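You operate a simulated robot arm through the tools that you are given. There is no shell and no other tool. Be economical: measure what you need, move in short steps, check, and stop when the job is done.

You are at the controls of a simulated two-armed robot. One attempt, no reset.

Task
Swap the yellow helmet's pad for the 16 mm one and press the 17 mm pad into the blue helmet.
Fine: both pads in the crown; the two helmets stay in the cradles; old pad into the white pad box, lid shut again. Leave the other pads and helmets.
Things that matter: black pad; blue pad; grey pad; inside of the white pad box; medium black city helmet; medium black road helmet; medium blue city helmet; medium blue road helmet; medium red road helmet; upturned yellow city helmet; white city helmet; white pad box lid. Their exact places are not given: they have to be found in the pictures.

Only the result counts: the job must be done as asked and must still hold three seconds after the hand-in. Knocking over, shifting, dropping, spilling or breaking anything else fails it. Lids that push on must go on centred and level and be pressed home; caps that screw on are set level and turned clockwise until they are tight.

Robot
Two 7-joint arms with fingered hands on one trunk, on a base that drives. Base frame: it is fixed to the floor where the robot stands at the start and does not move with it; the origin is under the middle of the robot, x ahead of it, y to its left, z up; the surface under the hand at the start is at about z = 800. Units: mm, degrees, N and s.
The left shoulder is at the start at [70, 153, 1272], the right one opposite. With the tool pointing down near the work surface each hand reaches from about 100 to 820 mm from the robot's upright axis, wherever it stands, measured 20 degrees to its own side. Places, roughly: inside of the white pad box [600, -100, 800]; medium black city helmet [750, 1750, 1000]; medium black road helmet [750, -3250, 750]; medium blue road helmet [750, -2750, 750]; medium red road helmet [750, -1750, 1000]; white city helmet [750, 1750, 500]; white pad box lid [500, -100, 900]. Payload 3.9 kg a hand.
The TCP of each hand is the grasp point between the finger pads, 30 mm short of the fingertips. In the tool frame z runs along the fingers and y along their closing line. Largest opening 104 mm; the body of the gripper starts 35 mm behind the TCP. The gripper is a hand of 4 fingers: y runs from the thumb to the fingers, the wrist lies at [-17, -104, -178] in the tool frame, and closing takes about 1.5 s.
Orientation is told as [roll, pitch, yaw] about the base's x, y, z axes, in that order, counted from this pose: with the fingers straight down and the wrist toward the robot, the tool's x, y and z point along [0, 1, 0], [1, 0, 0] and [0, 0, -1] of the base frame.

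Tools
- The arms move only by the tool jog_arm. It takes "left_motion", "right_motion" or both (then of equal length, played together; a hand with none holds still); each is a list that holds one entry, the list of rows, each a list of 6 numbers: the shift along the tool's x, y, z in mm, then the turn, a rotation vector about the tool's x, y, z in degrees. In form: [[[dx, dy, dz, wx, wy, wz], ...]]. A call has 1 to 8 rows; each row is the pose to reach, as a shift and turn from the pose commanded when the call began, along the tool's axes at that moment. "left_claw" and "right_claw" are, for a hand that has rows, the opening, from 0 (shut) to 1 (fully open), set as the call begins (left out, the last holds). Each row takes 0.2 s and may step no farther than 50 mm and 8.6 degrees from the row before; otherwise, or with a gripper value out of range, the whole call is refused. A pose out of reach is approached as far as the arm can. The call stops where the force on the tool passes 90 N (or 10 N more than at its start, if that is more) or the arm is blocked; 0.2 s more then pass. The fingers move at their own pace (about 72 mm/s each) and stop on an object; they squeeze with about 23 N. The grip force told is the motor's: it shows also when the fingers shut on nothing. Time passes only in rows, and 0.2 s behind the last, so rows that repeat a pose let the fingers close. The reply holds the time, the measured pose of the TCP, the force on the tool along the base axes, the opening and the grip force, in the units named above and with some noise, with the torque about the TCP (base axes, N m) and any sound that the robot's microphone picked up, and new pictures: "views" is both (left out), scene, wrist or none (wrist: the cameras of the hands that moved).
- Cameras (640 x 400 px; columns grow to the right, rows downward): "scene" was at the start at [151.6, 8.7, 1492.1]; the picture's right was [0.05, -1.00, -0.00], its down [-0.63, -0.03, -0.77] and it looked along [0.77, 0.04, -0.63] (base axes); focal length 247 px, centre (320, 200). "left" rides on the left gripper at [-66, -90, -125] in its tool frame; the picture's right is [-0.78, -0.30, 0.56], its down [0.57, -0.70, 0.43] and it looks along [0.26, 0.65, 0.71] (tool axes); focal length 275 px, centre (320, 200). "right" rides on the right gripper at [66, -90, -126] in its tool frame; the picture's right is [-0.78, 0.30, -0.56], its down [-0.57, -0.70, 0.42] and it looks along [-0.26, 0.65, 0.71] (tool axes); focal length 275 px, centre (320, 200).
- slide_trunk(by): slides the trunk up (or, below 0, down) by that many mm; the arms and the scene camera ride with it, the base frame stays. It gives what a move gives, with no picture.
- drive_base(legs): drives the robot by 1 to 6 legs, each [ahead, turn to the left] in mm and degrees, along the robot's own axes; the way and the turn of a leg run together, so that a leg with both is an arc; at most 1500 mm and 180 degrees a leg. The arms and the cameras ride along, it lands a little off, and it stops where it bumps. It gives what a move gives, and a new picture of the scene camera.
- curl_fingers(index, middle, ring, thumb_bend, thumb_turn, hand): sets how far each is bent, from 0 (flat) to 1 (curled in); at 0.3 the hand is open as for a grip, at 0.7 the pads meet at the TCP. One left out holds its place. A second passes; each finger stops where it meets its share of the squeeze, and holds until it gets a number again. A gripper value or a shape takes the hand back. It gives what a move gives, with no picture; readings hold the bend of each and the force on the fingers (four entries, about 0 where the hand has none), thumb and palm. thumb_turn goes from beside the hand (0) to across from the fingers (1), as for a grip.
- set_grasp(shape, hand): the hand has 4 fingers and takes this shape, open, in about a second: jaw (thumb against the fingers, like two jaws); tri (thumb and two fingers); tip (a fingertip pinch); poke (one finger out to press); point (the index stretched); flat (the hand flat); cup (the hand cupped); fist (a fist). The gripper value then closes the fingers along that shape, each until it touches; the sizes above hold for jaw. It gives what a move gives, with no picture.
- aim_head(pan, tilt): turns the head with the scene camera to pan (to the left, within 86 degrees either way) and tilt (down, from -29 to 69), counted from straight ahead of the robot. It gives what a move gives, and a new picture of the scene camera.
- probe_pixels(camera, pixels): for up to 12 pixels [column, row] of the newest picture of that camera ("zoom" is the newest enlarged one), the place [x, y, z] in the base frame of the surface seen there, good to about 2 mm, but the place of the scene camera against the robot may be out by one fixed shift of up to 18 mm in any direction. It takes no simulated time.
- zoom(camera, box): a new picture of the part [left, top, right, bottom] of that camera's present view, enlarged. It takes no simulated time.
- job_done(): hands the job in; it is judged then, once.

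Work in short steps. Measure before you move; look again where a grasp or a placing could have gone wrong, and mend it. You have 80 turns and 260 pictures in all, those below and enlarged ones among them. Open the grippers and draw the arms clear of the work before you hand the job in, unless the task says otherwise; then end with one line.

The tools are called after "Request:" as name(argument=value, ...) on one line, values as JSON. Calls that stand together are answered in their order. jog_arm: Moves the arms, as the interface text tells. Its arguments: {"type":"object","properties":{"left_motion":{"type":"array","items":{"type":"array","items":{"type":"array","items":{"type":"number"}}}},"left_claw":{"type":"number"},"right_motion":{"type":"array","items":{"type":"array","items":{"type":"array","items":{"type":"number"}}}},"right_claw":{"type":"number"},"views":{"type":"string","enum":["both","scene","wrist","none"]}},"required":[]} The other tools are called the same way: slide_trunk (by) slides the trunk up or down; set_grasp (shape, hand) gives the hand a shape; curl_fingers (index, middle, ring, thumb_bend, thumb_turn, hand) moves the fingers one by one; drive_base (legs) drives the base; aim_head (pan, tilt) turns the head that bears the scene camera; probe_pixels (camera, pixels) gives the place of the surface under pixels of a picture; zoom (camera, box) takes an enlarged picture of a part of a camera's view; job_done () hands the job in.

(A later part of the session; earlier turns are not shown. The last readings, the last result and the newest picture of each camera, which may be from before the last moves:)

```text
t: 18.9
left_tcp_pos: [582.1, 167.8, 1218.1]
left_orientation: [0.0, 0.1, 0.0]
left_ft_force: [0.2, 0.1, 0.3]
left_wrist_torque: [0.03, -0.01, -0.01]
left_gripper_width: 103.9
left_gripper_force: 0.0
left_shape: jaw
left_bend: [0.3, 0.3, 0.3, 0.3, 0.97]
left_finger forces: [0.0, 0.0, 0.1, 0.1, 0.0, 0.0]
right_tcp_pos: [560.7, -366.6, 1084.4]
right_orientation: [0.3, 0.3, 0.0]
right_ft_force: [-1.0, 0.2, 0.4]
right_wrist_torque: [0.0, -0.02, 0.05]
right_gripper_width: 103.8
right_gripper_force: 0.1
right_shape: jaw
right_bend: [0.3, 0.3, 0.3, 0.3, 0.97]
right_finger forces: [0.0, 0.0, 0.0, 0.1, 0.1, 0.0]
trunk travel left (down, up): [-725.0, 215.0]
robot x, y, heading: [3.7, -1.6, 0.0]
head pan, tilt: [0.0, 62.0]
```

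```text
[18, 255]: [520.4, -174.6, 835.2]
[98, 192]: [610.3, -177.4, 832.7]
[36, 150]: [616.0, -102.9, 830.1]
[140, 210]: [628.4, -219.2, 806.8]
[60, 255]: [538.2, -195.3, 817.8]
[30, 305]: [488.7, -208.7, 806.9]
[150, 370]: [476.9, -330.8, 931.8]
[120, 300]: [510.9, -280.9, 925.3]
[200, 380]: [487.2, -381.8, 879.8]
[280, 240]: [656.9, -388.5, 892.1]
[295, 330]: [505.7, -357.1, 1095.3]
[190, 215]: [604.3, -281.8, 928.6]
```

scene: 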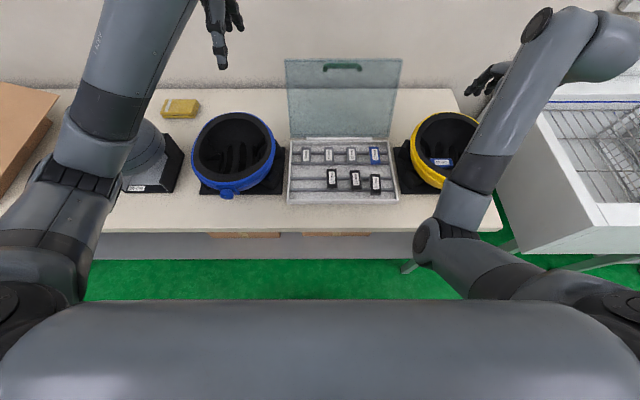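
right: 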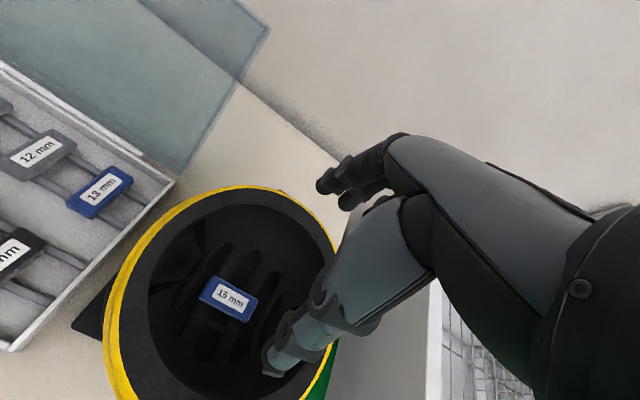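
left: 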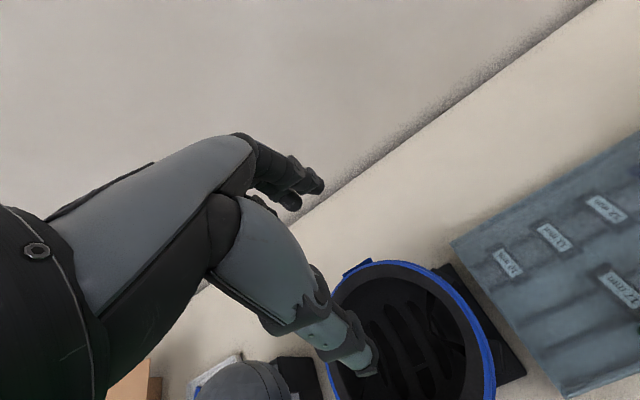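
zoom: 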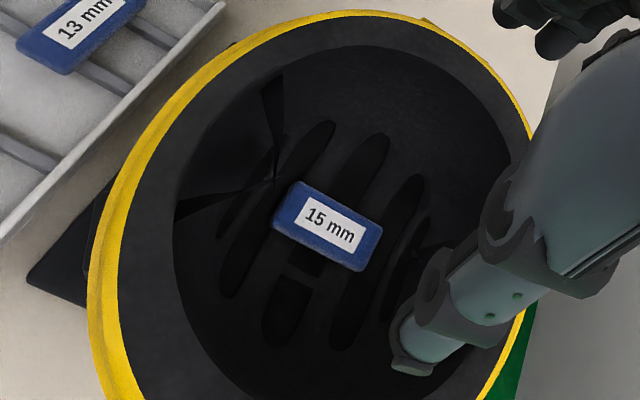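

Pad 15: centre ≈(574,−376), top z 847, long axis ~60 along y, width ~27 along x, which suits the current hand orientation. I lower to z≈955 above it with the opening reduced to check alignment.

Request:
jog_arm(right_motion=[[[-4, 7, 40, 0, 0, 0], [-8, 14, 80, 0, 0, 0], [-8, 14, 125, 0, 0, 0], [-8, 14, 125, 0, 0, 0], [-8, 14, 125, 0, 0, 0]]], right_claw=0.5, views="both")

```text
t: 20.1
left_tcp_pos: [581.6, 168.3, 1218.3]
left_orientation: [0.0, 0.0, 0.0]
left_ft_force: [0.6, 0.0, -0.1]
left_wrist_torque: [-0.01, -0.01, -0.02]
left_gripper_width: 103.4
left_gripper_force: 0.0
left_shape: jaw
left_bend: [0.3, 0.3, 0.3, 0.3, 0.97]
left_finger forces: [0.0, 0.0, 0.0, 0.0, 0.0, 0.1]
right_tcp_pos: [574.4, -375.0, 958.4]
right_orientation: [0.0, 0.2, 0.0]
right_ft_force: [-0.4, 0.5, -0.1]
right_wrist_torque: [-0.01, -0.01, 0.02]
right_gripper_width: 52.5
right_gripper_force: 0.0
right_shape: jaw
right_bend: [0.74, 0.44, 0.41, 0.68, 1.0]
right_finger forces: [0.1, 0.1, 0.0, 0.0, 0.1, 0.1]
trunk travel left (down, up): [-725.0, 215.0]
robot x, y, heading: [-1.6, 0.5, 0.3]
head pan, tilt: [0.0, 62.0]
```

scene: 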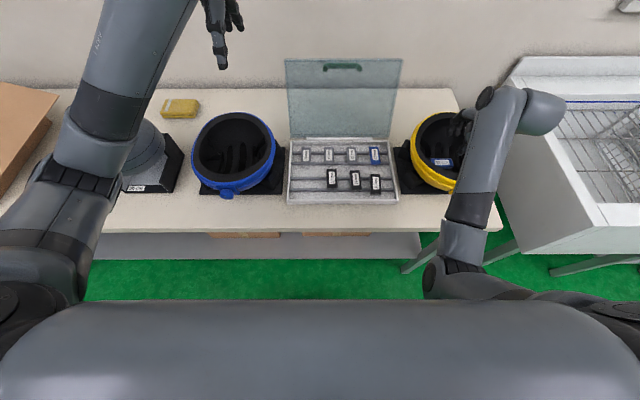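
right: 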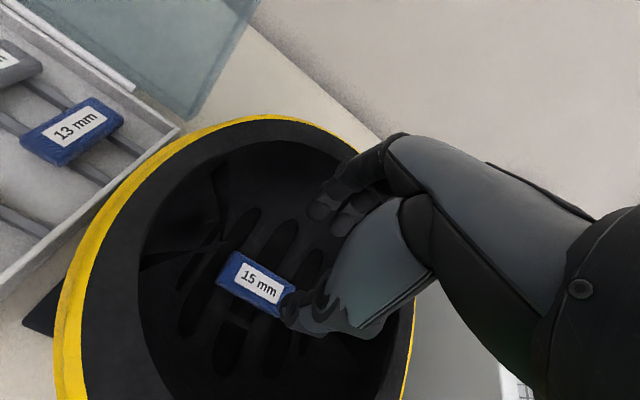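

With half opening, index reads 0.74 while others 0.44, so I try the "tri" shape for a cleaner pinch and look at it.

Request:
set_grasp(hand="right", shape="tri")

Request:
zoom(camera="right", box=[100, 100, 450, 380])

Request:
jog_arm(right_motion=[[[0, 0, 0, 0, 0, 0], [0, 0, 0, 0, 0, 0], [0, 0, 0, 0, 0, 0], [0, 0, 0, 0, 0, 0]]], right_claw=0.5, views="wrist")

```text
t: 21.0
left_tcp_pos: [582.7, 167.8, 1217.6]
left_orientation: [0.0, 0.1, 0.2]
left_ft_force: [0.0, -0.3, -0.3]
left_wrist_torque: [0.04, 0.01, -0.02]
left_gripper_width: 103.4
left_gripper_force: 0.0
left_shape: jaw
left_bend: [0.3, 0.3, 0.3, 0.3, 0.97]
left_finger forces: [0.0, 0.1, 0.0, 0.0, 0.1, 0.1]
right_tcp_pos: [574.0, -375.1, 957.8]
right_orientation: [0.2, 0.4, 0.0]
right_ft_force: [-0.2, 0.3, -0.6]
right_wrist_torque: [0.0, 0.01, -0.01]
right_gripper_width: 103.8
right_gripper_force: 0.0
right_shape: tri
right_bend: [0.3, 0.3, 0.99, 0.3, 0.97]
right_finger forces: [0.0, 0.0, 0.0, 0.0, 0.1, 0.1]
trunk travel left (down, up): [-725.0, 215.0]
robot x, y, heading: [0.6, -1.5, 0.1]
head pan, tilt: [0.0, 62.0]
```

```text
1.43 times, centred on (275, 240) of right
```

zoom: 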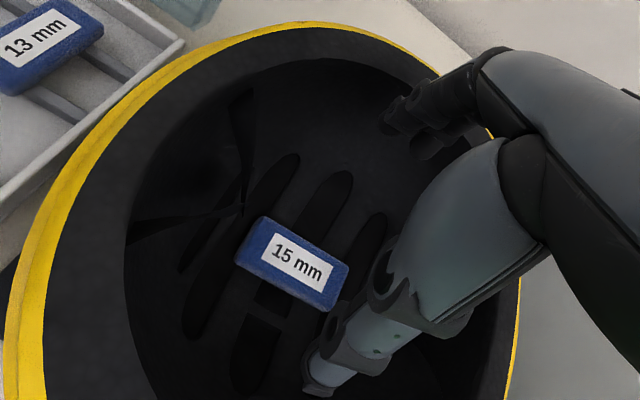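

```text
t: 22.0
left_tcp_pos: [581.6, 168.2, 1217.4]
left_orientation: [0.0, 0.0, 0.0]
left_ft_force: [-0.2, -0.1, 0.1]
left_wrist_torque: [-0.01, 0.02, 0.03]
left_gripper_width: 103.7
left_gripper_force: 0.0
left_shape: jaw
left_bend: [0.3, 0.3, 0.3, 0.3, 0.97]
left_finger forces: [0.0, 0.1, 0.1, 0.0, 0.0, 0.0]
right_tcp_pos: [574.8, -375.4, 957.6]
right_orientation: [0.1, 0.3, -0.1]
right_ft_force: [0.1, -0.3, -0.1]
right_wrist_torque: [-0.01, 0.01, 0.02]
right_gripper_width: 52.7
right_gripper_force: 0.2
right_shape: tri
right_bend: [0.74, 0.44, 0.99, 0.68, 1.0]
right_finger forces: [0.1, 0.0, 0.0, 0.0, 0.0, 0.1]
trunk travel left (down, up): [-725.0, 215.0]
robot x, y, heading: [-1.7, -0.8, 0.2]
head pan, tilt: [0.0, 62.0]
```

right: 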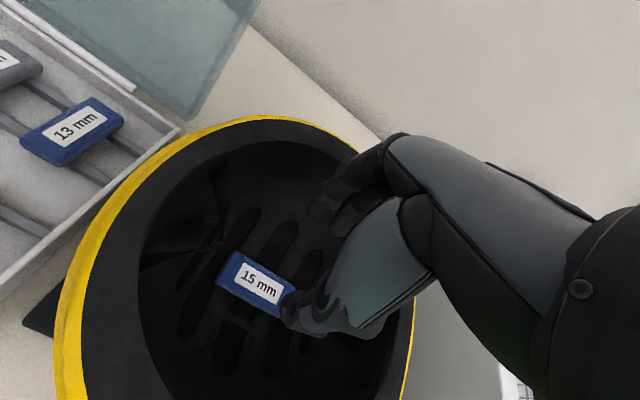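

I zoom on the fingers to see their actual bends.

Request:
zoom(camera="right", box=[260, 120, 440, 350])

Request:
probe_pixels(camera="right", pixels=[[318, 212], [340, 226], [288, 310], [300, 325], [320, 312], [330, 190], [365, 165], [345, 222]])

```text
1.74 times, centred on (350, 235) of right
```

zoom: 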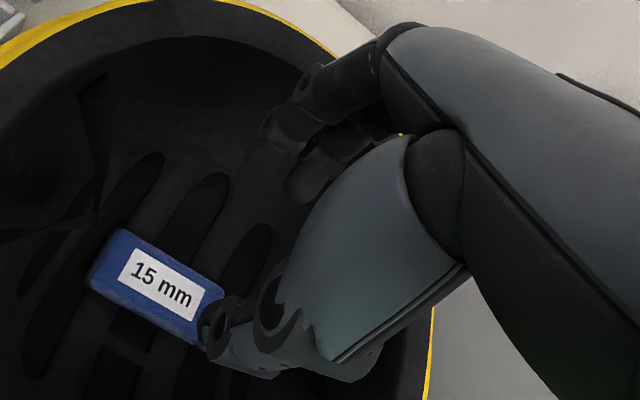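

```text
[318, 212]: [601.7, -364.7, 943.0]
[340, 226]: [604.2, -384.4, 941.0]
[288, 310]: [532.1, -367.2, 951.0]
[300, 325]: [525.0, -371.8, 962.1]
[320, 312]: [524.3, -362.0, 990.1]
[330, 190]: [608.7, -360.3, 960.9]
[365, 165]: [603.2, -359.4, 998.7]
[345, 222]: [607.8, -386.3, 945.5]
```

Fingertips lie about 15–25 mm below the TCP, symmetric around the pad. I descend to TCP z≈864 and close.

Request:
jog_arm(right_motion=[[[0, 0, 30, 0, 0, 0], [0, 0, 60, 0, 0, 0], [0, 0, 80, 0, 0, 0], [0, 0, 94, 0, 0, 0]]], right_claw=0.5, views="wrist")

Request:
jog_arm(right_motion=[[[0, 0, 0, 0, 0, 0], [0, 0, 0, 0, 0, 0], [0, 0, 0, 0, 0, 0], [0, 0, 0, 0, 0, 0], [0, 0, 0, 0, 0, 0], [0, 0, 0, 0, 0, 0]]], right_claw=0, views="both")

```text
t: 23.0
left_tcp_pos: [582.1, 168.2, 1218.0]
left_orientation: [0.0, 0.0, 0.0]
left_ft_force: [-0.4, 0.4, 0.9]
left_wrist_torque: [0.02, -0.02, -0.02]
left_gripper_width: 103.6
left_gripper_force: 0.2
left_shape: jaw
left_bend: [0.3, 0.3, 0.3, 0.3, 0.97]
left_finger forces: [0.0, 0.0, 0.0, 0.0, 0.0, 0.0]
right_tcp_pos: [574.0, -375.2, 863.5]
right_orientation: [0.1, 0.2, 0.0]
right_ft_force: [-1.0, 0.2, 1.2]
right_wrist_torque: [0.0, -0.01, 0.01]
right_gripper_width: 52.0
right_gripper_force: 0.2
right_shape: tri
right_bend: [0.74, 0.44, 0.99, 0.68, 1.0]
right_finger forces: [0.4, 0.1, 0.1, 0.0, 0.0, 0.0]
trunk travel left (down, up): [-725.0, 215.0]
robot x, y, heading: [-1.9, -1.0, 0.2]
head pan, tilt: [0.0, 62.0]
```

right: 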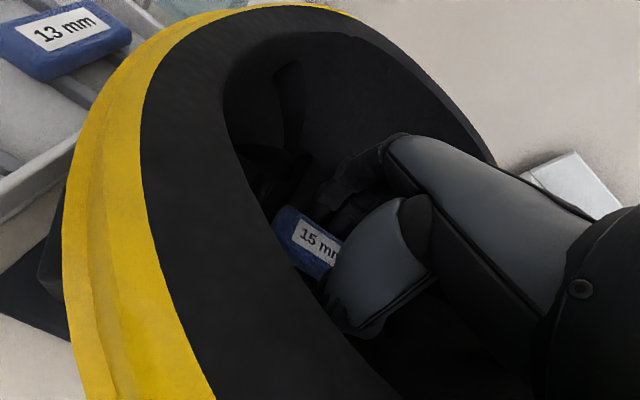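

```text
t: 24.4
left_tcp_pos: [583.1, 166.5, 1217.6]
left_orientation: [0.0, 0.1, -0.1]
left_ft_force: [-1.0, -0.2, -0.9]
left_wrist_torque: [0.03, 0.02, 0.03]
left_gripper_width: 103.6
left_gripper_force: 0.0
left_shape: jaw
left_bend: [0.3, 0.3, 0.3, 0.3, 0.97]
left_finger forces: [0.0, 0.1, 0.0, 0.0, 0.0, 0.0]
right_tcp_pos: [573.5, -373.9, 862.6]
right_orientation: [0.1, 0.3, 0.0]
right_ft_force: [-0.5, 0.8, -2.6]
right_wrist_torque: [0.0, 0.0, 0.01]
right_gripper_width: 27.6
right_gripper_force: 22.8
right_shape: tri
right_bend: [0.74, 0.52, 1.0, 0.74, 1.0]
right_finger forces: [10.2, 9.7, 0.0, 0.0, 20.6, 0.0]
trunk travel left (down, up): [-725.0, 215.0]
robot x, y, heading: [-2.0, 2.6, 0.0]
head pan, tilt: [0.0, 62.0]
```

scene: 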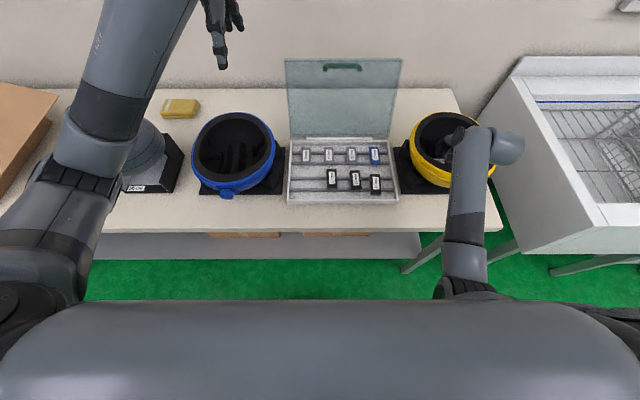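
right: 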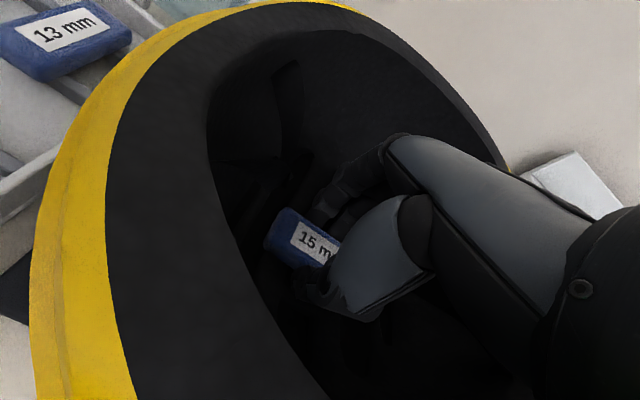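

Pad gripped (27.6 mm, balanced forces). I lift it out of the helmet.

Request:
jog_arm(right_motion=[[[0, 0, -5, 0, 0, 0], [0, 0, -12, 0, 0, 0], [0, 0, -25, 0, 0, 0], [0, 0, -60, 0, 0, 0], [0, 0, -100, 0, 0, 0], [0, 0, -140, 0, 0, 0], [0, 0, -180, 0, 0, 0]]], views="both")

Request:
probe_pixels(camera="scene", pixels=[[333, 181], [355, 181], [376, 184], [306, 155], [310, 178], [310, 190], [308, 200], [300, 184], [293, 170], [391, 170], [340, 141], [340, 172]])

```text
t: 26.0
left_tcp_pos: [581.9, 167.8, 1218.6]
left_orientation: [0.0, 0.1, 0.1]
left_ft_force: [0.1, -0.1, -0.3]
left_wrist_torque: [0.0, -0.01, 0.02]
left_gripper_width: 103.7
left_gripper_force: 0.0
left_shape: jaw
left_bend: [0.3, 0.3, 0.3, 0.3, 0.97]
left_finger forces: [0.0, 0.0, 0.1, 0.0, 0.0, 0.0]
right_tcp_pos: [576.5, -375.7, 1045.8]
right_orientation: [0.1, 0.3, 0.0]
right_ft_force: [0.0, 1.1, -0.4]
right_wrist_torque: [-0.02, 0.02, 0.0]
right_gripper_width: 27.7
right_gripper_force: 22.5
right_shape: tri
right_bend: [0.74, 0.52, 1.0, 0.74, 1.0]
right_finger forces: [10.6, 10.0, 0.0, 0.0, 20.5, 0.1]
trunk travel left (down, up): [-725.0, 215.0]
robot x, y, heading: [-1.2, 2.2, -0.0]
head pan, tilt: [0.0, 62.0]
```

scene: 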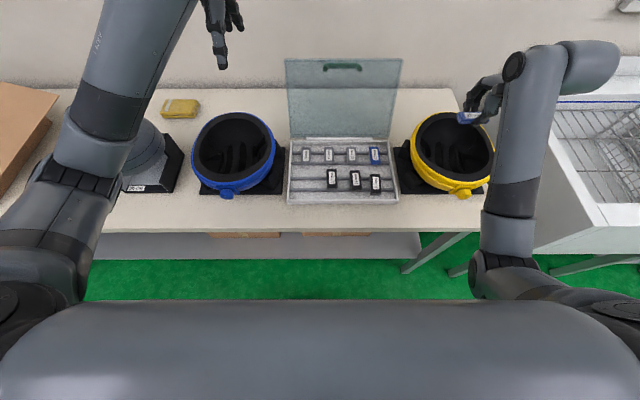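
right: 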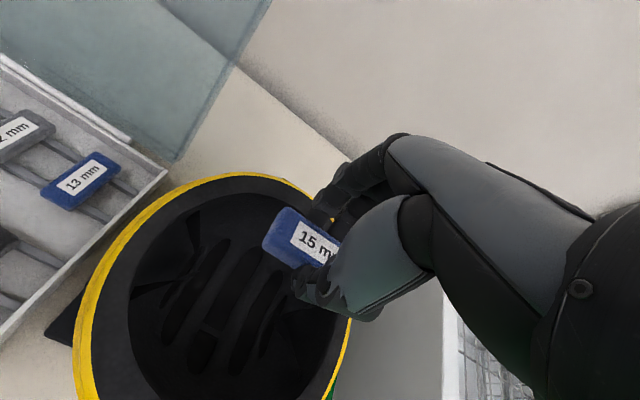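

```text
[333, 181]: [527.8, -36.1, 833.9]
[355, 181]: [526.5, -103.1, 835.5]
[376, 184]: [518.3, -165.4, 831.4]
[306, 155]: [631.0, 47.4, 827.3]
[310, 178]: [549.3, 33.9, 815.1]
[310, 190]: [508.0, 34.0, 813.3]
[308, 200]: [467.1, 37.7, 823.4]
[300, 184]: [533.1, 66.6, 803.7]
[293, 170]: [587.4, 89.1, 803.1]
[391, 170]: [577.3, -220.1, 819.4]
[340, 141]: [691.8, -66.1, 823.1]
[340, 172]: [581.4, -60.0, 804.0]
```

Old pad is out. Free spot in the box: front row left, about (515, 32) with rails at z≈818. I carry it over while yawing +90° (first half).

Request:
jog_arm(right_motion=[[[33, -5, 0, 0, 0, -8], [66, -10, 0, 0, 0, -16], [100, -15, 0, 0, 0, -24], [133, -20, 0, 0, 0, -32], [166, -25, 0, 0, 0, -40], [200, -30, 0, 0, 0, -48]]], views="both")

```text
t: 27.4
left_tcp_pos: [582.8, 168.7, 1217.2]
left_orientation: [0.0, 0.2, 0.0]
left_ft_force: [0.4, 0.5, 0.9]
left_wrist_torque: [0.05, 0.03, -0.01]
left_gripper_width: 103.7
left_gripper_force: 0.2
left_shape: jaw
left_bend: [0.3, 0.3, 0.3, 0.3, 0.97]
left_finger forces: [0.0, 0.1, 0.1, 0.0, 0.1, 0.0]
right_tcp_pos: [545.8, -173.9, 1042.4]
right_orientation: [0.2, 0.1, 48.2]
right_ft_force: [-1.1, 0.4, -0.4]
right_wrist_torque: [0.0, 0.01, 0.0]
right_gripper_width: 27.9
right_gripper_force: 23.2
right_shape: tri
right_bend: [0.74, 0.52, 1.0, 0.74, 1.0]
right_finger forces: [10.7, 9.8, 0.0, 0.0, 20.5, 0.1]
trunk travel left (down, up): [-725.0, 215.0]
robot x, y, heading: [1.6, 2.9, -0.2]
head pan, tilt: [0.0, 62.0]
```

scene: 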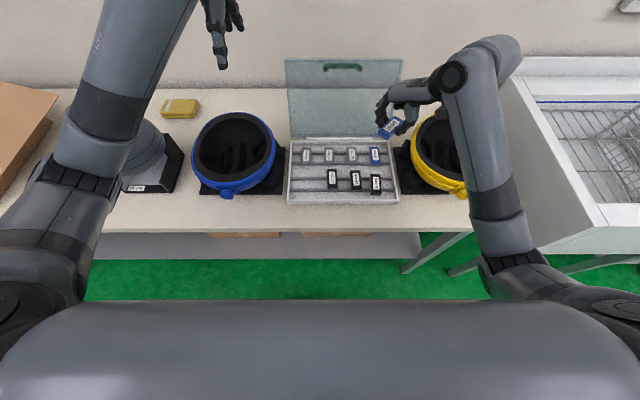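
right: 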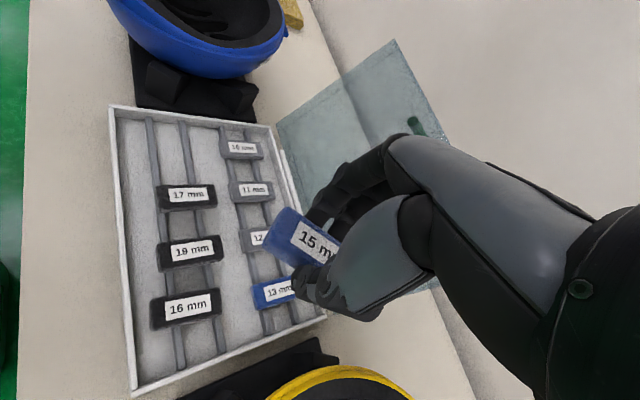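

Good view. I measure the pads and the free slot with the wrist camera before continuing.

Request:
probe_pixels(camera="right", pixels=[[159, 186], [215, 182], [161, 206], [216, 203], [152, 302], [217, 289], [155, 327], [219, 314], [189, 307], [187, 194], [155, 150], [188, 150]])

Request:
zoom(camera="right", box=[90, 90, 340, 400])

```text
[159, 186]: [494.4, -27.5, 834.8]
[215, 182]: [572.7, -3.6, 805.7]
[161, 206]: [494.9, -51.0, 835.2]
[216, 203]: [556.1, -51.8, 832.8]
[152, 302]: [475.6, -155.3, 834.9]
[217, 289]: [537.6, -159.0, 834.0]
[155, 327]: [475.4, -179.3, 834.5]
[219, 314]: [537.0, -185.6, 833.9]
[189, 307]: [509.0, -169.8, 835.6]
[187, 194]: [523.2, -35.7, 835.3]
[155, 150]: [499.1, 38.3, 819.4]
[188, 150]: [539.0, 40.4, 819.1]
```

```text
1.29 times, centred on (215, 245) of right
```

zoom: 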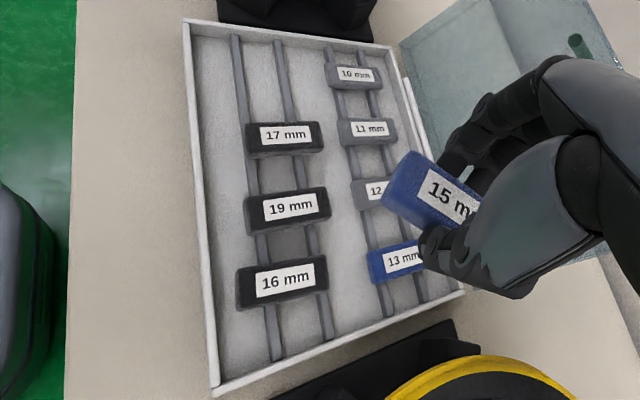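

Pad 16 centre (506,−170, top 834.5), 17 centre (525,−39.5, top 835), rails top 819. Continue to above the free slot (519, 32), finishing the yaw.

Request:
jog_arm(right_motion=[[[26, 22, 5, 0, 0, -7], [53, 45, 10, 0, 0, -14], [79, 68, 20, 0, 0, -21], [105, 90, 30, 0, 0, -28], [132, 113, 40, 0, 0, -35], [158, 135, 45, 0, 0, -42], [158, 135, 60, 0, 0, -42]]], views="both")

```text
t: 29.0
left_tcp_pos: [583.3, 167.4, 1218.5]
left_orientation: [0.0, 0.3, 0.1]
left_ft_force: [-0.8, -0.3, 0.9]
left_wrist_torque: [0.02, 0.0, -0.01]
left_gripper_width: 103.8
left_gripper_force: 0.1
left_shape: jaw
left_bend: [0.3, 0.3, 0.3, 0.3, 0.97]
left_finger forces: [0.0, 0.0, 0.0, 0.1, 0.0, 0.0]
right_tcp_pos: [516.2, 30.6, 983.6]
right_orientation: [0.2, -0.1, 90.0]
right_ft_force: [0.3, -0.2, -0.4]
right_wrist_torque: [0.0, 0.0, -0.03]
right_gripper_width: 27.7
right_gripper_force: 23.0
right_shape: tri
right_bend: [0.74, 0.52, 1.0, 0.74, 1.0]
right_finger forces: [10.5, 9.8, 0.0, 0.1, 20.4, 0.0]
trunk travel left (down, up): [-725.0, 215.0]
robot x, y, heading: [4.1, 0.3, 0.1]
head pan, tilt: [0.0, 62.0]
```

scene: 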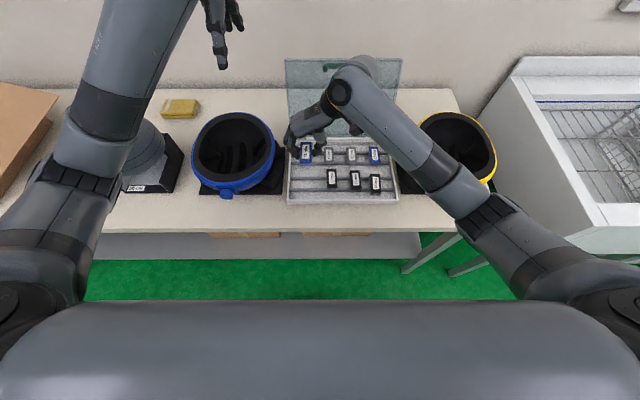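
right: 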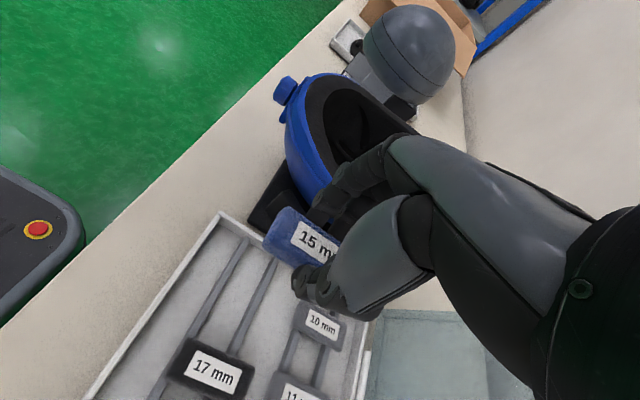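

Above the slot. I lower to TCP z≈851 so the pad meets the rails, then open gently.

Request:
jog_arm(right_motion=[[[-3, 0, 40, 0, 0, 0], [-3, 0, 80, 0, 0, 0], [-3, 0, 110, 0, 0, 0], [-3, 0, 125, 0, 0, 0], [-3, 0, 132, 0, 0, 0]]], views="wrist")

Request:
jog_arm(right_motion=[[[0, 0, 0, 0, 0, 0], [0, 0, 0, 0, 0, 0], [0, 0, 0, 0, 0, 0], [0, 0, 0, 0, 0, 0]]], right_claw=0.5, views="wrist")

```text
t: 30.2
left_tcp_pos: [583.4, 168.7, 1218.2]
left_orientation: [0.0, 0.0, 0.1]
left_ft_force: [1.0, 0.3, -0.2]
left_wrist_torque: [0.03, 0.02, -0.02]
left_gripper_width: 103.7
left_gripper_force: 0.1
left_shape: jaw
left_bend: [0.3, 0.3, 0.3, 0.3, 0.97]
left_finger forces: [0.0, 0.0, 0.0, 0.0, 0.0, 0.1]
right_tcp_pos: [521.0, 31.1, 853.4]
right_orientation: [0.3, -0.1, 89.9]
right_ft_force: [1.0, 0.0, 0.2]
right_wrist_torque: [-0.02, -0.02, 0.02]
right_gripper_width: 27.5
right_gripper_force: 23.2
right_shape: tri
right_bend: [0.74, 0.52, 1.0, 0.74, 1.0]
right_finger forces: [10.5, 9.8, 0.0, 0.0, 20.3, 0.0]
trunk travel left (down, up): [-725.0, 215.0]
robot x, y, heading: [-2.1, -2.9, 0.1]
head pan, tilt: [0.0, 62.0]
```

right: 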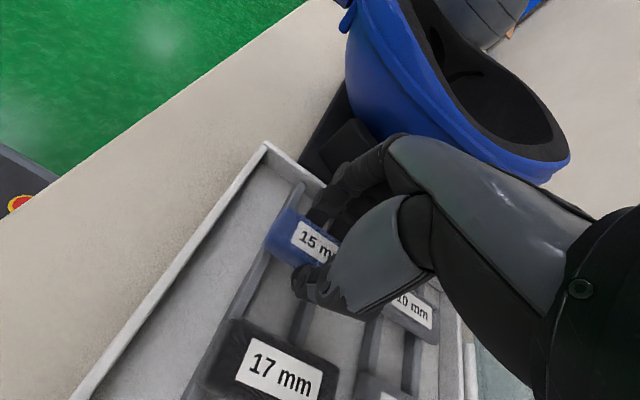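

```text
t: 31.2
left_tcp_pos: [581.6, 167.2, 1218.8]
left_orientation: [-0.1, 0.2, 0.1]
left_ft_force: [-0.7, -1.4, 0.3]
left_wrist_torque: [0.02, 0.0, -0.02]
left_gripper_width: 103.7
left_gripper_force: 0.0
left_shape: jaw
left_bend: [0.3, 0.3, 0.3, 0.3, 0.97]
left_finger forces: [0.0, 0.0, 0.0, 0.0, 0.0, 0.0]
right_tcp_pos: [520.4, 32.4, 853.4]
right_orientation: [0.3, -0.2, 90.0]
right_ft_force: [0.3, -0.6, 0.4]
right_wrist_torque: [-0.02, -0.03, 0.01]
right_gripper_width: 51.6
right_gripper_force: 0.1
right_shape: tri
right_bend: [0.74, 0.45, 0.99, 0.69, 1.0]
right_finger forces: [0.1, 0.0, 0.0, 0.0, 0.1, 0.1]
trunk travel left (down, up): [-725.0, 215.0]
robot x, y, heading: [0.3, -1.7, -0.3]
head pan, tilt: [0.0, 62.0]
```

right: 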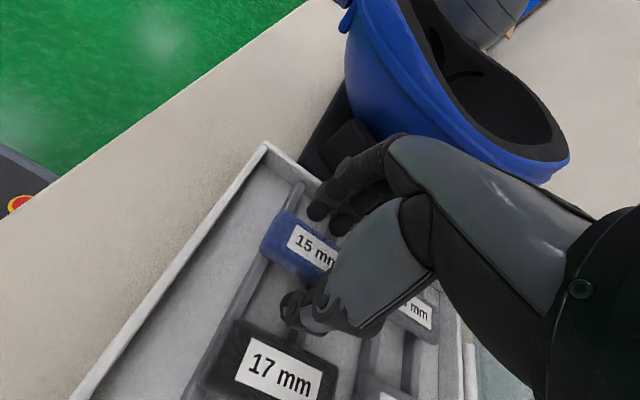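

Pad 15 rests on the rails. I rise and shift over pad 16 at (506,−170), yawing −4° to match it.

Request:
jog_arm(right_motion=[[[0, 0, -15, 0, 0, 0], [0, 0, -50, 0, 0, 0], [0, 0, -90, 0, 0, 0], [5, -45, -110, 0, 0, 1], [8, -90, -110, 0, 0, 2], [11, -135, -110, 0, 0, 3], [14, -175, -110, 0, 0, 4], [14, -202, -100, 0, 0, 4]]], views="both")

```text
t: 33.0
left_tcp_pos: [583.5, 167.5, 1216.4]
left_orientation: [0.0, 0.0, 0.0]
left_ft_force: [0.3, -0.4, -0.1]
left_wrist_torque: [0.0, 0.0, 0.04]
left_gripper_width: 103.8
left_gripper_force: 0.1
left_shape: jaw
left_bend: [0.3, 0.3, 0.3, 0.3, 0.97]
left_finger forces: [0.1, 0.0, 0.0, 0.0, 0.0, 0.0]
right_tcp_pos: [505.6, -168.3, 952.3]
right_orientation: [0.1, -0.2, 86.0]
right_ft_force: [-0.7, -0.3, -0.3]
right_wrist_torque: [0.02, -0.03, -0.04]
right_gripper_width: 52.0
right_gripper_force: 0.1
right_shape: tri
right_bend: [0.74, 0.44, 0.99, 0.69, 1.0]
right_finger forces: [0.0, 0.0, 0.0, 0.1, 0.1, 0.1]
trunk travel left (down, up): [-725.0, 215.0]
robot x, y, heading: [-0.5, -2.0, -0.1]
head pan, tilt: [0.0, 62.0]
```

scene: 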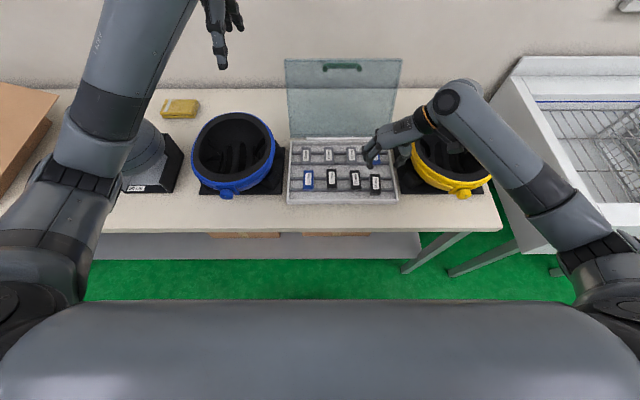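
right: 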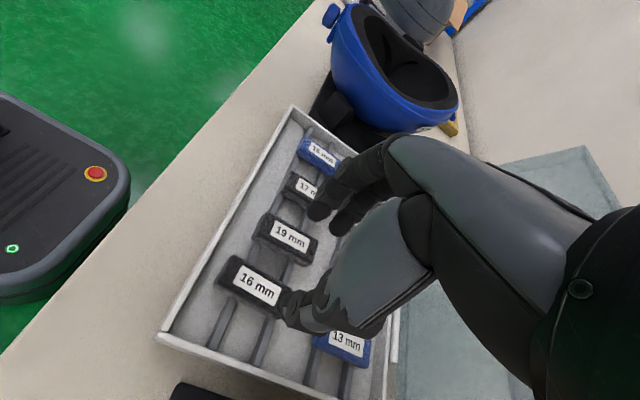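

I verify pad 16's position from here before descending.

Request:
probe_pixels(camera="right", pixels=[[235, 259], [222, 283], [268, 314], [282, 291], [256, 288], [285, 235], [263, 232], [312, 263]])

```text
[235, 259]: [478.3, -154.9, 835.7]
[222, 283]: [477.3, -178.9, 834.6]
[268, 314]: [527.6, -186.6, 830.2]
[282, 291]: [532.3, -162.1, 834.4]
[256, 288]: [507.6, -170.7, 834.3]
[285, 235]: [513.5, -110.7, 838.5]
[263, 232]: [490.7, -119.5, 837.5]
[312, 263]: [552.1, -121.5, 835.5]
```

Pad 16 centre (507,−170.5), yaw ≈ −6°. I descend to TCP z≈850 and grip it.

Request:
jog_arm(right_motion=[[[-1.5, -2, 40, 0, 0, 2], [-1.5, -2, 75, 0, 0, 2], [-1.5, -2, 92, 0, 0, 2], [-1.5, -2, 102, 0, 0, 2]]], right_claw=0.44, views="wrist")

Request:
jog_arm(right_motion=[[[0, 0, 0, 0, 0, 0], [0, 0, 0, 0, 0, 0], [0, 0, 0, 0, 0, 0], [0, 0, 0, 0, 0, 0], [0, 0, 0, 0, 0, 0], [0, 0, 0, 0, 0, 0]]], right_claw=0, views="wrist")

```text
t: 34.0
left_tcp_pos: [582.2, 168.0, 1216.9]
left_orientation: [0.0, 0.0, 0.0]
left_ft_force: [0.4, 0.0, 0.5]
left_wrist_torque: [0.01, 0.01, -0.04]
left_gripper_width: 103.3
left_gripper_force: 0.0
left_shape: jaw
left_bend: [0.3, 0.3, 0.3, 0.3, 0.97]
left_finger forces: [0.0, 0.0, 0.0, 0.0, 0.1, 0.0]
right_tcp_pos: [507.0, -171.8, 850.7]
right_orientation: [0.3, -0.1, 84.1]
right_ft_force: [0.1, 0.4, 0.2]
right_wrist_torque: [0.01, 0.02, -0.01]
right_gripper_width: 46.0
right_gripper_force: 0.0
right_shape: tri
right_bend: [0.74, 0.47, 0.99, 0.71, 1.0]
right_finger forces: [0.1, 0.4, 0.0, 0.1, 0.0, 0.0]
trunk travel left (down, up): [-725.0, 215.0]
robot x, y, heading: [-1.4, -1.6, -0.1]
head pan, tilt: [0.0, 62.0]
```

right: 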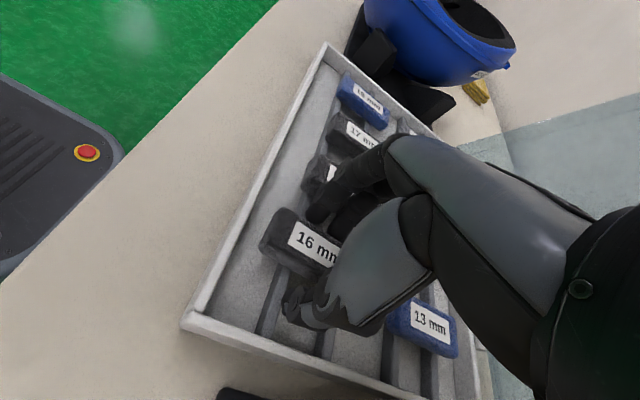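

```text
t: 35.4
left_tcp_pos: [582.7, 168.2, 1218.6]
left_orientation: [0.0, 0.1, 0.1]
left_ft_force: [0.3, 0.3, 0.3]
left_wrist_torque: [0.01, 0.02, -0.04]
left_gripper_width: 103.5
left_gripper_force: 0.1
left_shape: jaw
left_bend: [0.3, 0.3, 0.3, 0.3, 0.97]
left_finger forces: [0.0, 0.0, 0.0, 0.1, 0.0, 0.1]
right_tcp_pos: [507.5, -169.9, 850.7]
right_orientation: [0.3, -0.1, 84.0]
right_ft_force: [-0.2, -1.0, -0.1]
right_wrist_torque: [0.03, 0.01, -0.02]
right_gripper_width: 26.3
right_gripper_force: 22.4
right_shape: tri
right_bend: [0.73, 0.57, 1.0, 0.74, 1.0]
right_finger forces: [10.5, 10.2, 0.0, 0.1, 20.6, 0.1]
trunk travel left (down, up): [-725.0, 215.0]
robot x, y, heading: [0.9, -1.8, 0.2]
head pan, tilt: [0.0, 62.0]
```

right: 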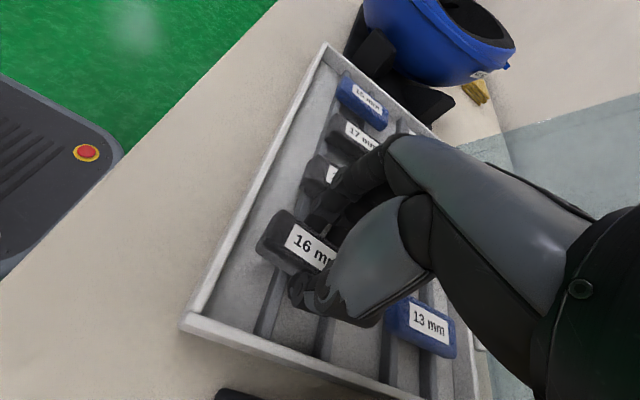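

Pad 16 held (26.3 mm). I lift and carry it to above the yellow helmet, yawing back (first half).

Request:
jog_arm(right_motion=[[[0, 0, -20, 0, 0, 0], [0, 0, -65, 0, 0, 0], [0, 0, -112, 0, 0, 0], [0, 0, -160, 0, 0, 0], [-10, -24, -190, 0, 0, 8], [-20, -48, -195, 0, 0, 16], [-30, -72, -195, 0, 0, 24], [-40, -96, -195, 0, 0, 32]]], views="none")

Request:
jog_arm(right_motion=[[[-14, -9, 0, 0, 0, 7.5], [-27, -17, 0, 0, 0, 15], [-41, -26, 0, 0, 0, 22.5], [-54, -35, 0, 0, 0, 30], [-68, -43, 0, 0, 0, 37.5], [-81, -52, 0, 0, 0, 45], [-94.5, -61, 0, 0, 0, 52], [-94.5, -61, 0, 0, 0, 52]]], views="both")

```text
t: 37.2
left_tcp_pos: [582.7, 167.4, 1218.7]
left_orientation: [0.0, 0.0, 0.1]
left_ft_force: [0.1, -0.3, -0.2]
left_wrist_torque: [0.01, -0.03, -0.02]
left_gripper_width: 103.9
left_gripper_force: 0.1
left_shape: jaw
left_bend: [0.3, 0.3, 0.3, 0.3, 0.97]
left_finger forces: [0.1, 0.0, 0.0, 0.0, 0.1, 0.0]
right_tcp_pos: [538.0, -273.1, 1044.9]
right_orientation: [0.3, 0.0, 52.0]
right_ft_force: [-0.2, 0.4, 0.7]
right_wrist_torque: [0.02, -0.01, -0.01]
right_gripper_width: 26.6
right_gripper_force: 23.3
right_shape: tri
right_bend: [0.73, 0.57, 1.0, 0.74, 1.0]
right_finger forces: [10.6, 10.3, 0.0, 0.0, 20.6, 0.0]
trunk travel left (down, up): [-725.0, 215.0]
robot x, y, heading: [-2.3, -0.4, -0.3]
head pan, tilt: [0.0, 62.0]
```

```text
t: 39.0
left_tcp_pos: [582.5, 168.9, 1217.9]
left_orientation: [0.1, 0.1, 0.1]
left_ft_force: [0.5, -0.7, 0.4]
left_wrist_torque: [-0.01, -0.01, -0.01]
left_gripper_width: 103.8
left_gripper_force: 0.1
left_shape: jaw
left_bend: [0.3, 0.3, 0.3, 0.3, 0.97]
left_finger forces: [0.0, 0.1, 0.0, 0.0, 0.1, 0.0]
right_tcp_pos: [574.2, -378.6, 1046.1]
right_orientation: [0.1, 0.2, -0.2]
right_ft_force: [-0.6, 0.2, 0.3]
right_wrist_torque: [-0.01, -0.04, 0.0]
right_gripper_width: 26.4
right_gripper_force: 22.6
right_shape: tri
right_bend: [0.73, 0.57, 1.0, 0.74, 1.0]
right_finger forces: [10.5, 10.3, 0.0, 0.0, 20.7, 0.0]
trunk travel left (down, up): [-725.0, 215.0]
robot x, y, heading: [-0.2, -1.1, 0.2]
head pan, tilt: [0.0, 62.0]
```

scene: 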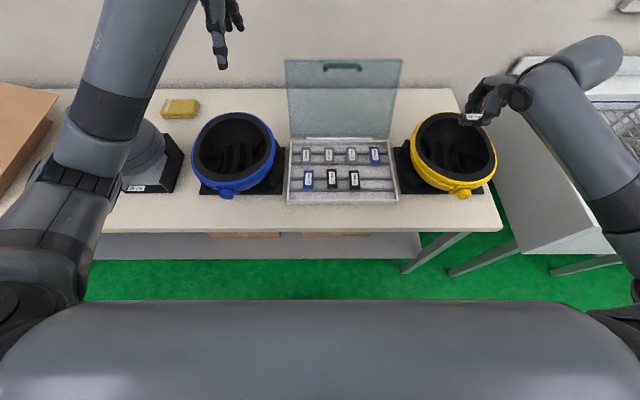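
right: 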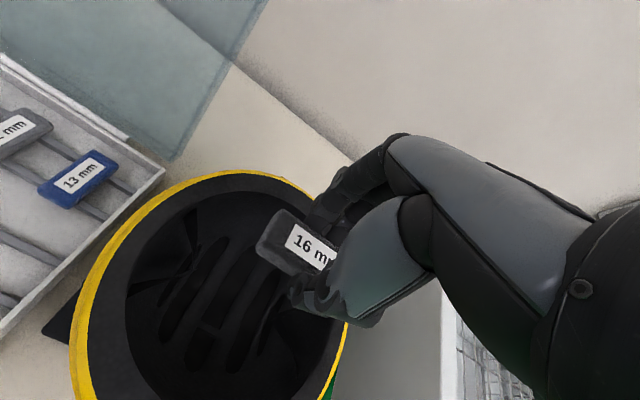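

Pad 16 is over the crown. I lower it to just above contact, then press a few mm with force feedback.

Request:
jog_arm(right_motion=[[[3, 0, 45, 0, 0, 0], [3, 0, 90, 0, 0, 0], [3, 0, 130, 0, 0, 0], [3, 0, 160, 0, 0, 0], [3, 0, 175, 0, 0, 0], [3, 0, 180, 0, 0, 0]]], views="wrist")

Request:
jog_arm(right_motion=[[[0, 0, 2, 0, 0, 0], [0, 0, 4, 0, 0, 0], [0, 0, 6, 0, 0, 0], [0, 0, 8, 0, 0, 0]]], views="wrist")

```text
t: 40.4
left_tcp_pos: [582.4, 168.2, 1217.0]
left_orientation: [0.1, 0.1, 0.1]
left_ft_force: [-0.2, -0.1, -0.1]
left_wrist_torque: [-0.01, -0.01, 0.01]
left_gripper_width: 103.6
left_gripper_force: 0.1
left_shape: jaw
left_bend: [0.3, 0.3, 0.3, 0.3, 0.97]
left_finger forces: [0.0, 0.0, 0.0, 0.0, 0.0, 0.0]
right_tcp_pos: [575.1, -375.7, 864.1]
right_orientation: [0.0, 0.2, 0.0]
right_ft_force: [0.2, 0.7, 0.2]
right_wrist_torque: [-0.03, -0.01, 0.01]
right_gripper_width: 26.5
right_gripper_force: 22.9
right_shape: tri
right_bend: [0.73, 0.57, 1.0, 0.74, 1.0]
right_finger forces: [10.5, 10.1, 0.0, 0.0, 20.6, 0.0]
trunk travel left (down, up): [-725.0, 215.0]
robot x, y, heading: [-4.1, -3.0, 0.1]
head pan, tilt: [0.0, 62.0]
```

right: 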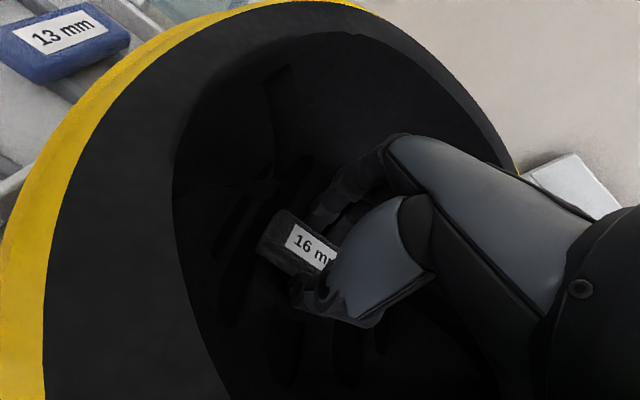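

```text
t: 41.4
left_tcp_pos: [580.0, 168.6, 1219.8]
left_orientation: [-0.1, -0.1, 0.0]
left_ft_force: [0.3, 0.8, 0.2]
left_wrist_torque: [-0.04, -0.01, -0.01]
left_gripper_width: 103.9
left_gripper_force: 0.0
left_shape: jaw
left_bend: [0.3, 0.3, 0.3, 0.3, 0.97]
left_finger forces: [0.0, 0.0, 0.0, 0.1, 0.0, 0.1]
right_tcp_pos: [574.5, -374.6, 861.2]
right_orientation: [0.1, -0.3, -0.1]
right_ft_force: [0.8, -1.5, 15.3]
right_wrist_torque: [-0.03, -0.15, 0.02]
right_gripper_width: 27.2
right_gripper_force: 22.8
right_shape: tri
right_bend: [0.74, 0.57, 1.0, 0.74, 1.0]
right_finger forces: [11.9, 15.7, 0.0, 0.0, 23.1, 0.0]
trunk travel left (down, up): [-725.0, 215.0]
robot x, y, heading: [4.4, 1.7, -0.0]
head pan, tilt: [0.0, 62.0]
```

right: 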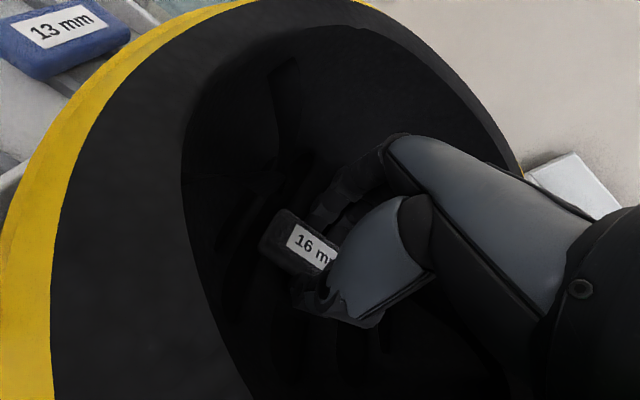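

Contact with 15 N. I press a little further, then release.

Request:
jog_arm(right_motion=[[[0, 0, 3, 0, 0, 0], [0, 0, 6, 0, 0, 0], [0, 0, 6, 0, 0, 0]]], views="none")

Request:
jog_arm(right_motion=[[[0, 0, -8, 0, 0, 0], [0, 0, -8, 0, 0, 0], [0, 0, -8, 0, 0, 0], [0, 0, -8, 0, 0, 0]]], right_claw=0.5, views="none")

Request:
jog_arm(right_motion=[[[0, 0, -10, 0, 0, 0], [0, 0, -30, 0, 0, 0], [0, 0, -60, 0, 0, 0], [0, 0, -75, 0, 0, 0]]], right_claw=0.5, views="both")

```text
t: 42.2
left_tcp_pos: [577.3, 170.1, 1221.2]
left_orientation: [-0.1, -0.2, -0.1]
left_ft_force: [0.2, 0.4, 1.0]
left_wrist_torque: [0.0, -0.01, 0.07]
left_gripper_width: 103.5
left_gripper_force: 0.1
left_shape: jaw
left_bend: [0.3, 0.3, 0.3, 0.3, 0.97]
left_finger forces: [0.0, 0.0, 0.0, 0.1, 0.0, 0.1]
right_tcp_pos: [575.2, -374.0, 859.4]
right_orientation: [0.0, -0.7, -0.1]
right_ft_force: [4.9, -5.8, 38.7]
right_wrist_torque: [-0.2, -0.37, -0.06]
right_gripper_width: 29.2
right_gripper_force: 22.8
right_shape: tri
right_bend: [0.74, 0.56, 1.0, 0.75, 1.0]
right_finger forces: [20.7, 21.3, 0.1, 0.0, 26.0, 0.0]
trunk travel left (down, up): [-725.0, 215.0]
robot x, y, heading: [-1.4, -3.7, -0.0]
head pan, tilt: [0.0, 62.0]
```

```text
t: 43.2
left_tcp_pos: [579.5, 169.2, 1218.4]
left_orientation: [0.0, 0.0, 0.1]
left_ft_force: [0.4, -0.1, -0.2]
left_wrist_torque: [-0.03, -0.02, 0.01]
left_gripper_width: 103.8
left_gripper_force: 0.0
left_shape: jaw
left_bend: [0.3, 0.3, 0.3, 0.3, 0.97]
left_finger forces: [0.0, 0.0, 0.0, 0.0, 0.1, 0.0]
right_tcp_pos: [572.5, -374.5, 859.6]
right_orientation: [0.2, 0.4, 0.0]
right_ft_force: [-4.0, 1.1, 5.1]
right_wrist_torque: [0.09, 0.0, 0.05]
right_gripper_width: 48.7
right_gripper_force: 0.0
right_shape: tri
right_bend: [0.75, 0.46, 0.99, 0.69, 1.0]
right_finger forces: [7.8, 1.9, 0.1, 0.1, 0.0, 0.0]
trunk travel left (down, up): [-725.0, 215.0]
robot x, y, heading: [-1.5, 0.2, -0.3]
head pan, tilt: [0.0, 62.0]
```

```text
t: 44.2
left_tcp_pos: [583.4, 168.8, 1216.4]
left_orientation: [0.0, 0.1, 0.0]
left_ft_force: [0.0, 0.5, 0.0]
left_wrist_torque: [0.0, -0.02, 0.01]
left_gripper_width: 103.7
left_gripper_force: 0.0
left_shape: jaw
left_bend: [0.3, 0.3, 0.3, 0.3, 0.97]
left_finger forces: [0.1, 0.1, 0.0, 0.0, 0.0, 0.1]
right_tcp_pos: [574.8, -375.8, 936.0]
right_orientation: [0.1, 0.3, 0.0]
right_ft_force: [0.8, 0.5, -0.2]
right_wrist_torque: [-0.02, -0.03, 0.0]
right_gripper_width: 51.6
right_gripper_force: 0.1
right_shape: tri
right_bend: [0.74, 0.45, 0.99, 0.69, 1.0]
right_finger forces: [0.0, 0.0, 0.1, 0.1, 0.0, 0.0]
trunk travel left (down, up): [-725.0, 215.0]
robot x, y, heading: [1.4, -1.5, -0.1]
head pan, tilt: [0.0, 62.0]
```

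scene: 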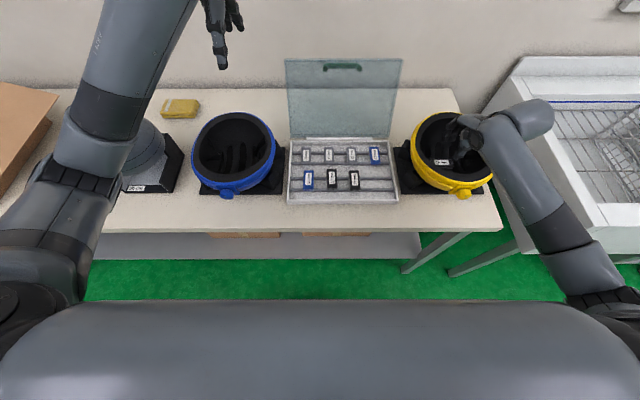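
right: 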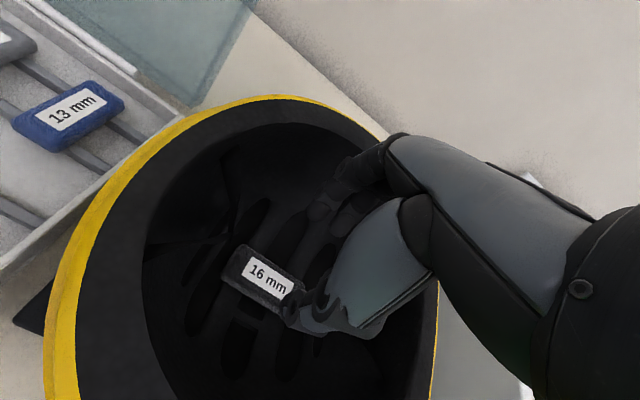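

Pad 16 stays in the crown at (264,279). I check its height and levelness.

Request:
probe_pixels(camera="right", pixels=[[243, 248], [300, 280], [226, 275], [280, 308], [264, 279], [210, 300], [232, 330]])

Request:
zoom(camera="right", box=[140, 190, 340, 370])

```text
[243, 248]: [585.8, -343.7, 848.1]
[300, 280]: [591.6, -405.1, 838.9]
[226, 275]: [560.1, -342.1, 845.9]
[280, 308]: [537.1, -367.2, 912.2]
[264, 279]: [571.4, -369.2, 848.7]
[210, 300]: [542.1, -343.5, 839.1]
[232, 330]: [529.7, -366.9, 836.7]
```

```text
2.22 times, centred on (240, 280) of right
```

zoom: 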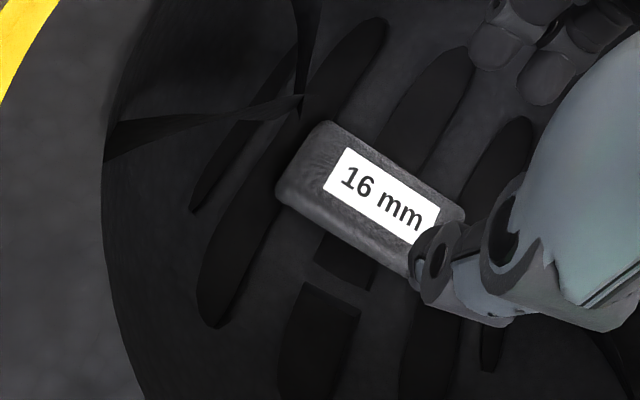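

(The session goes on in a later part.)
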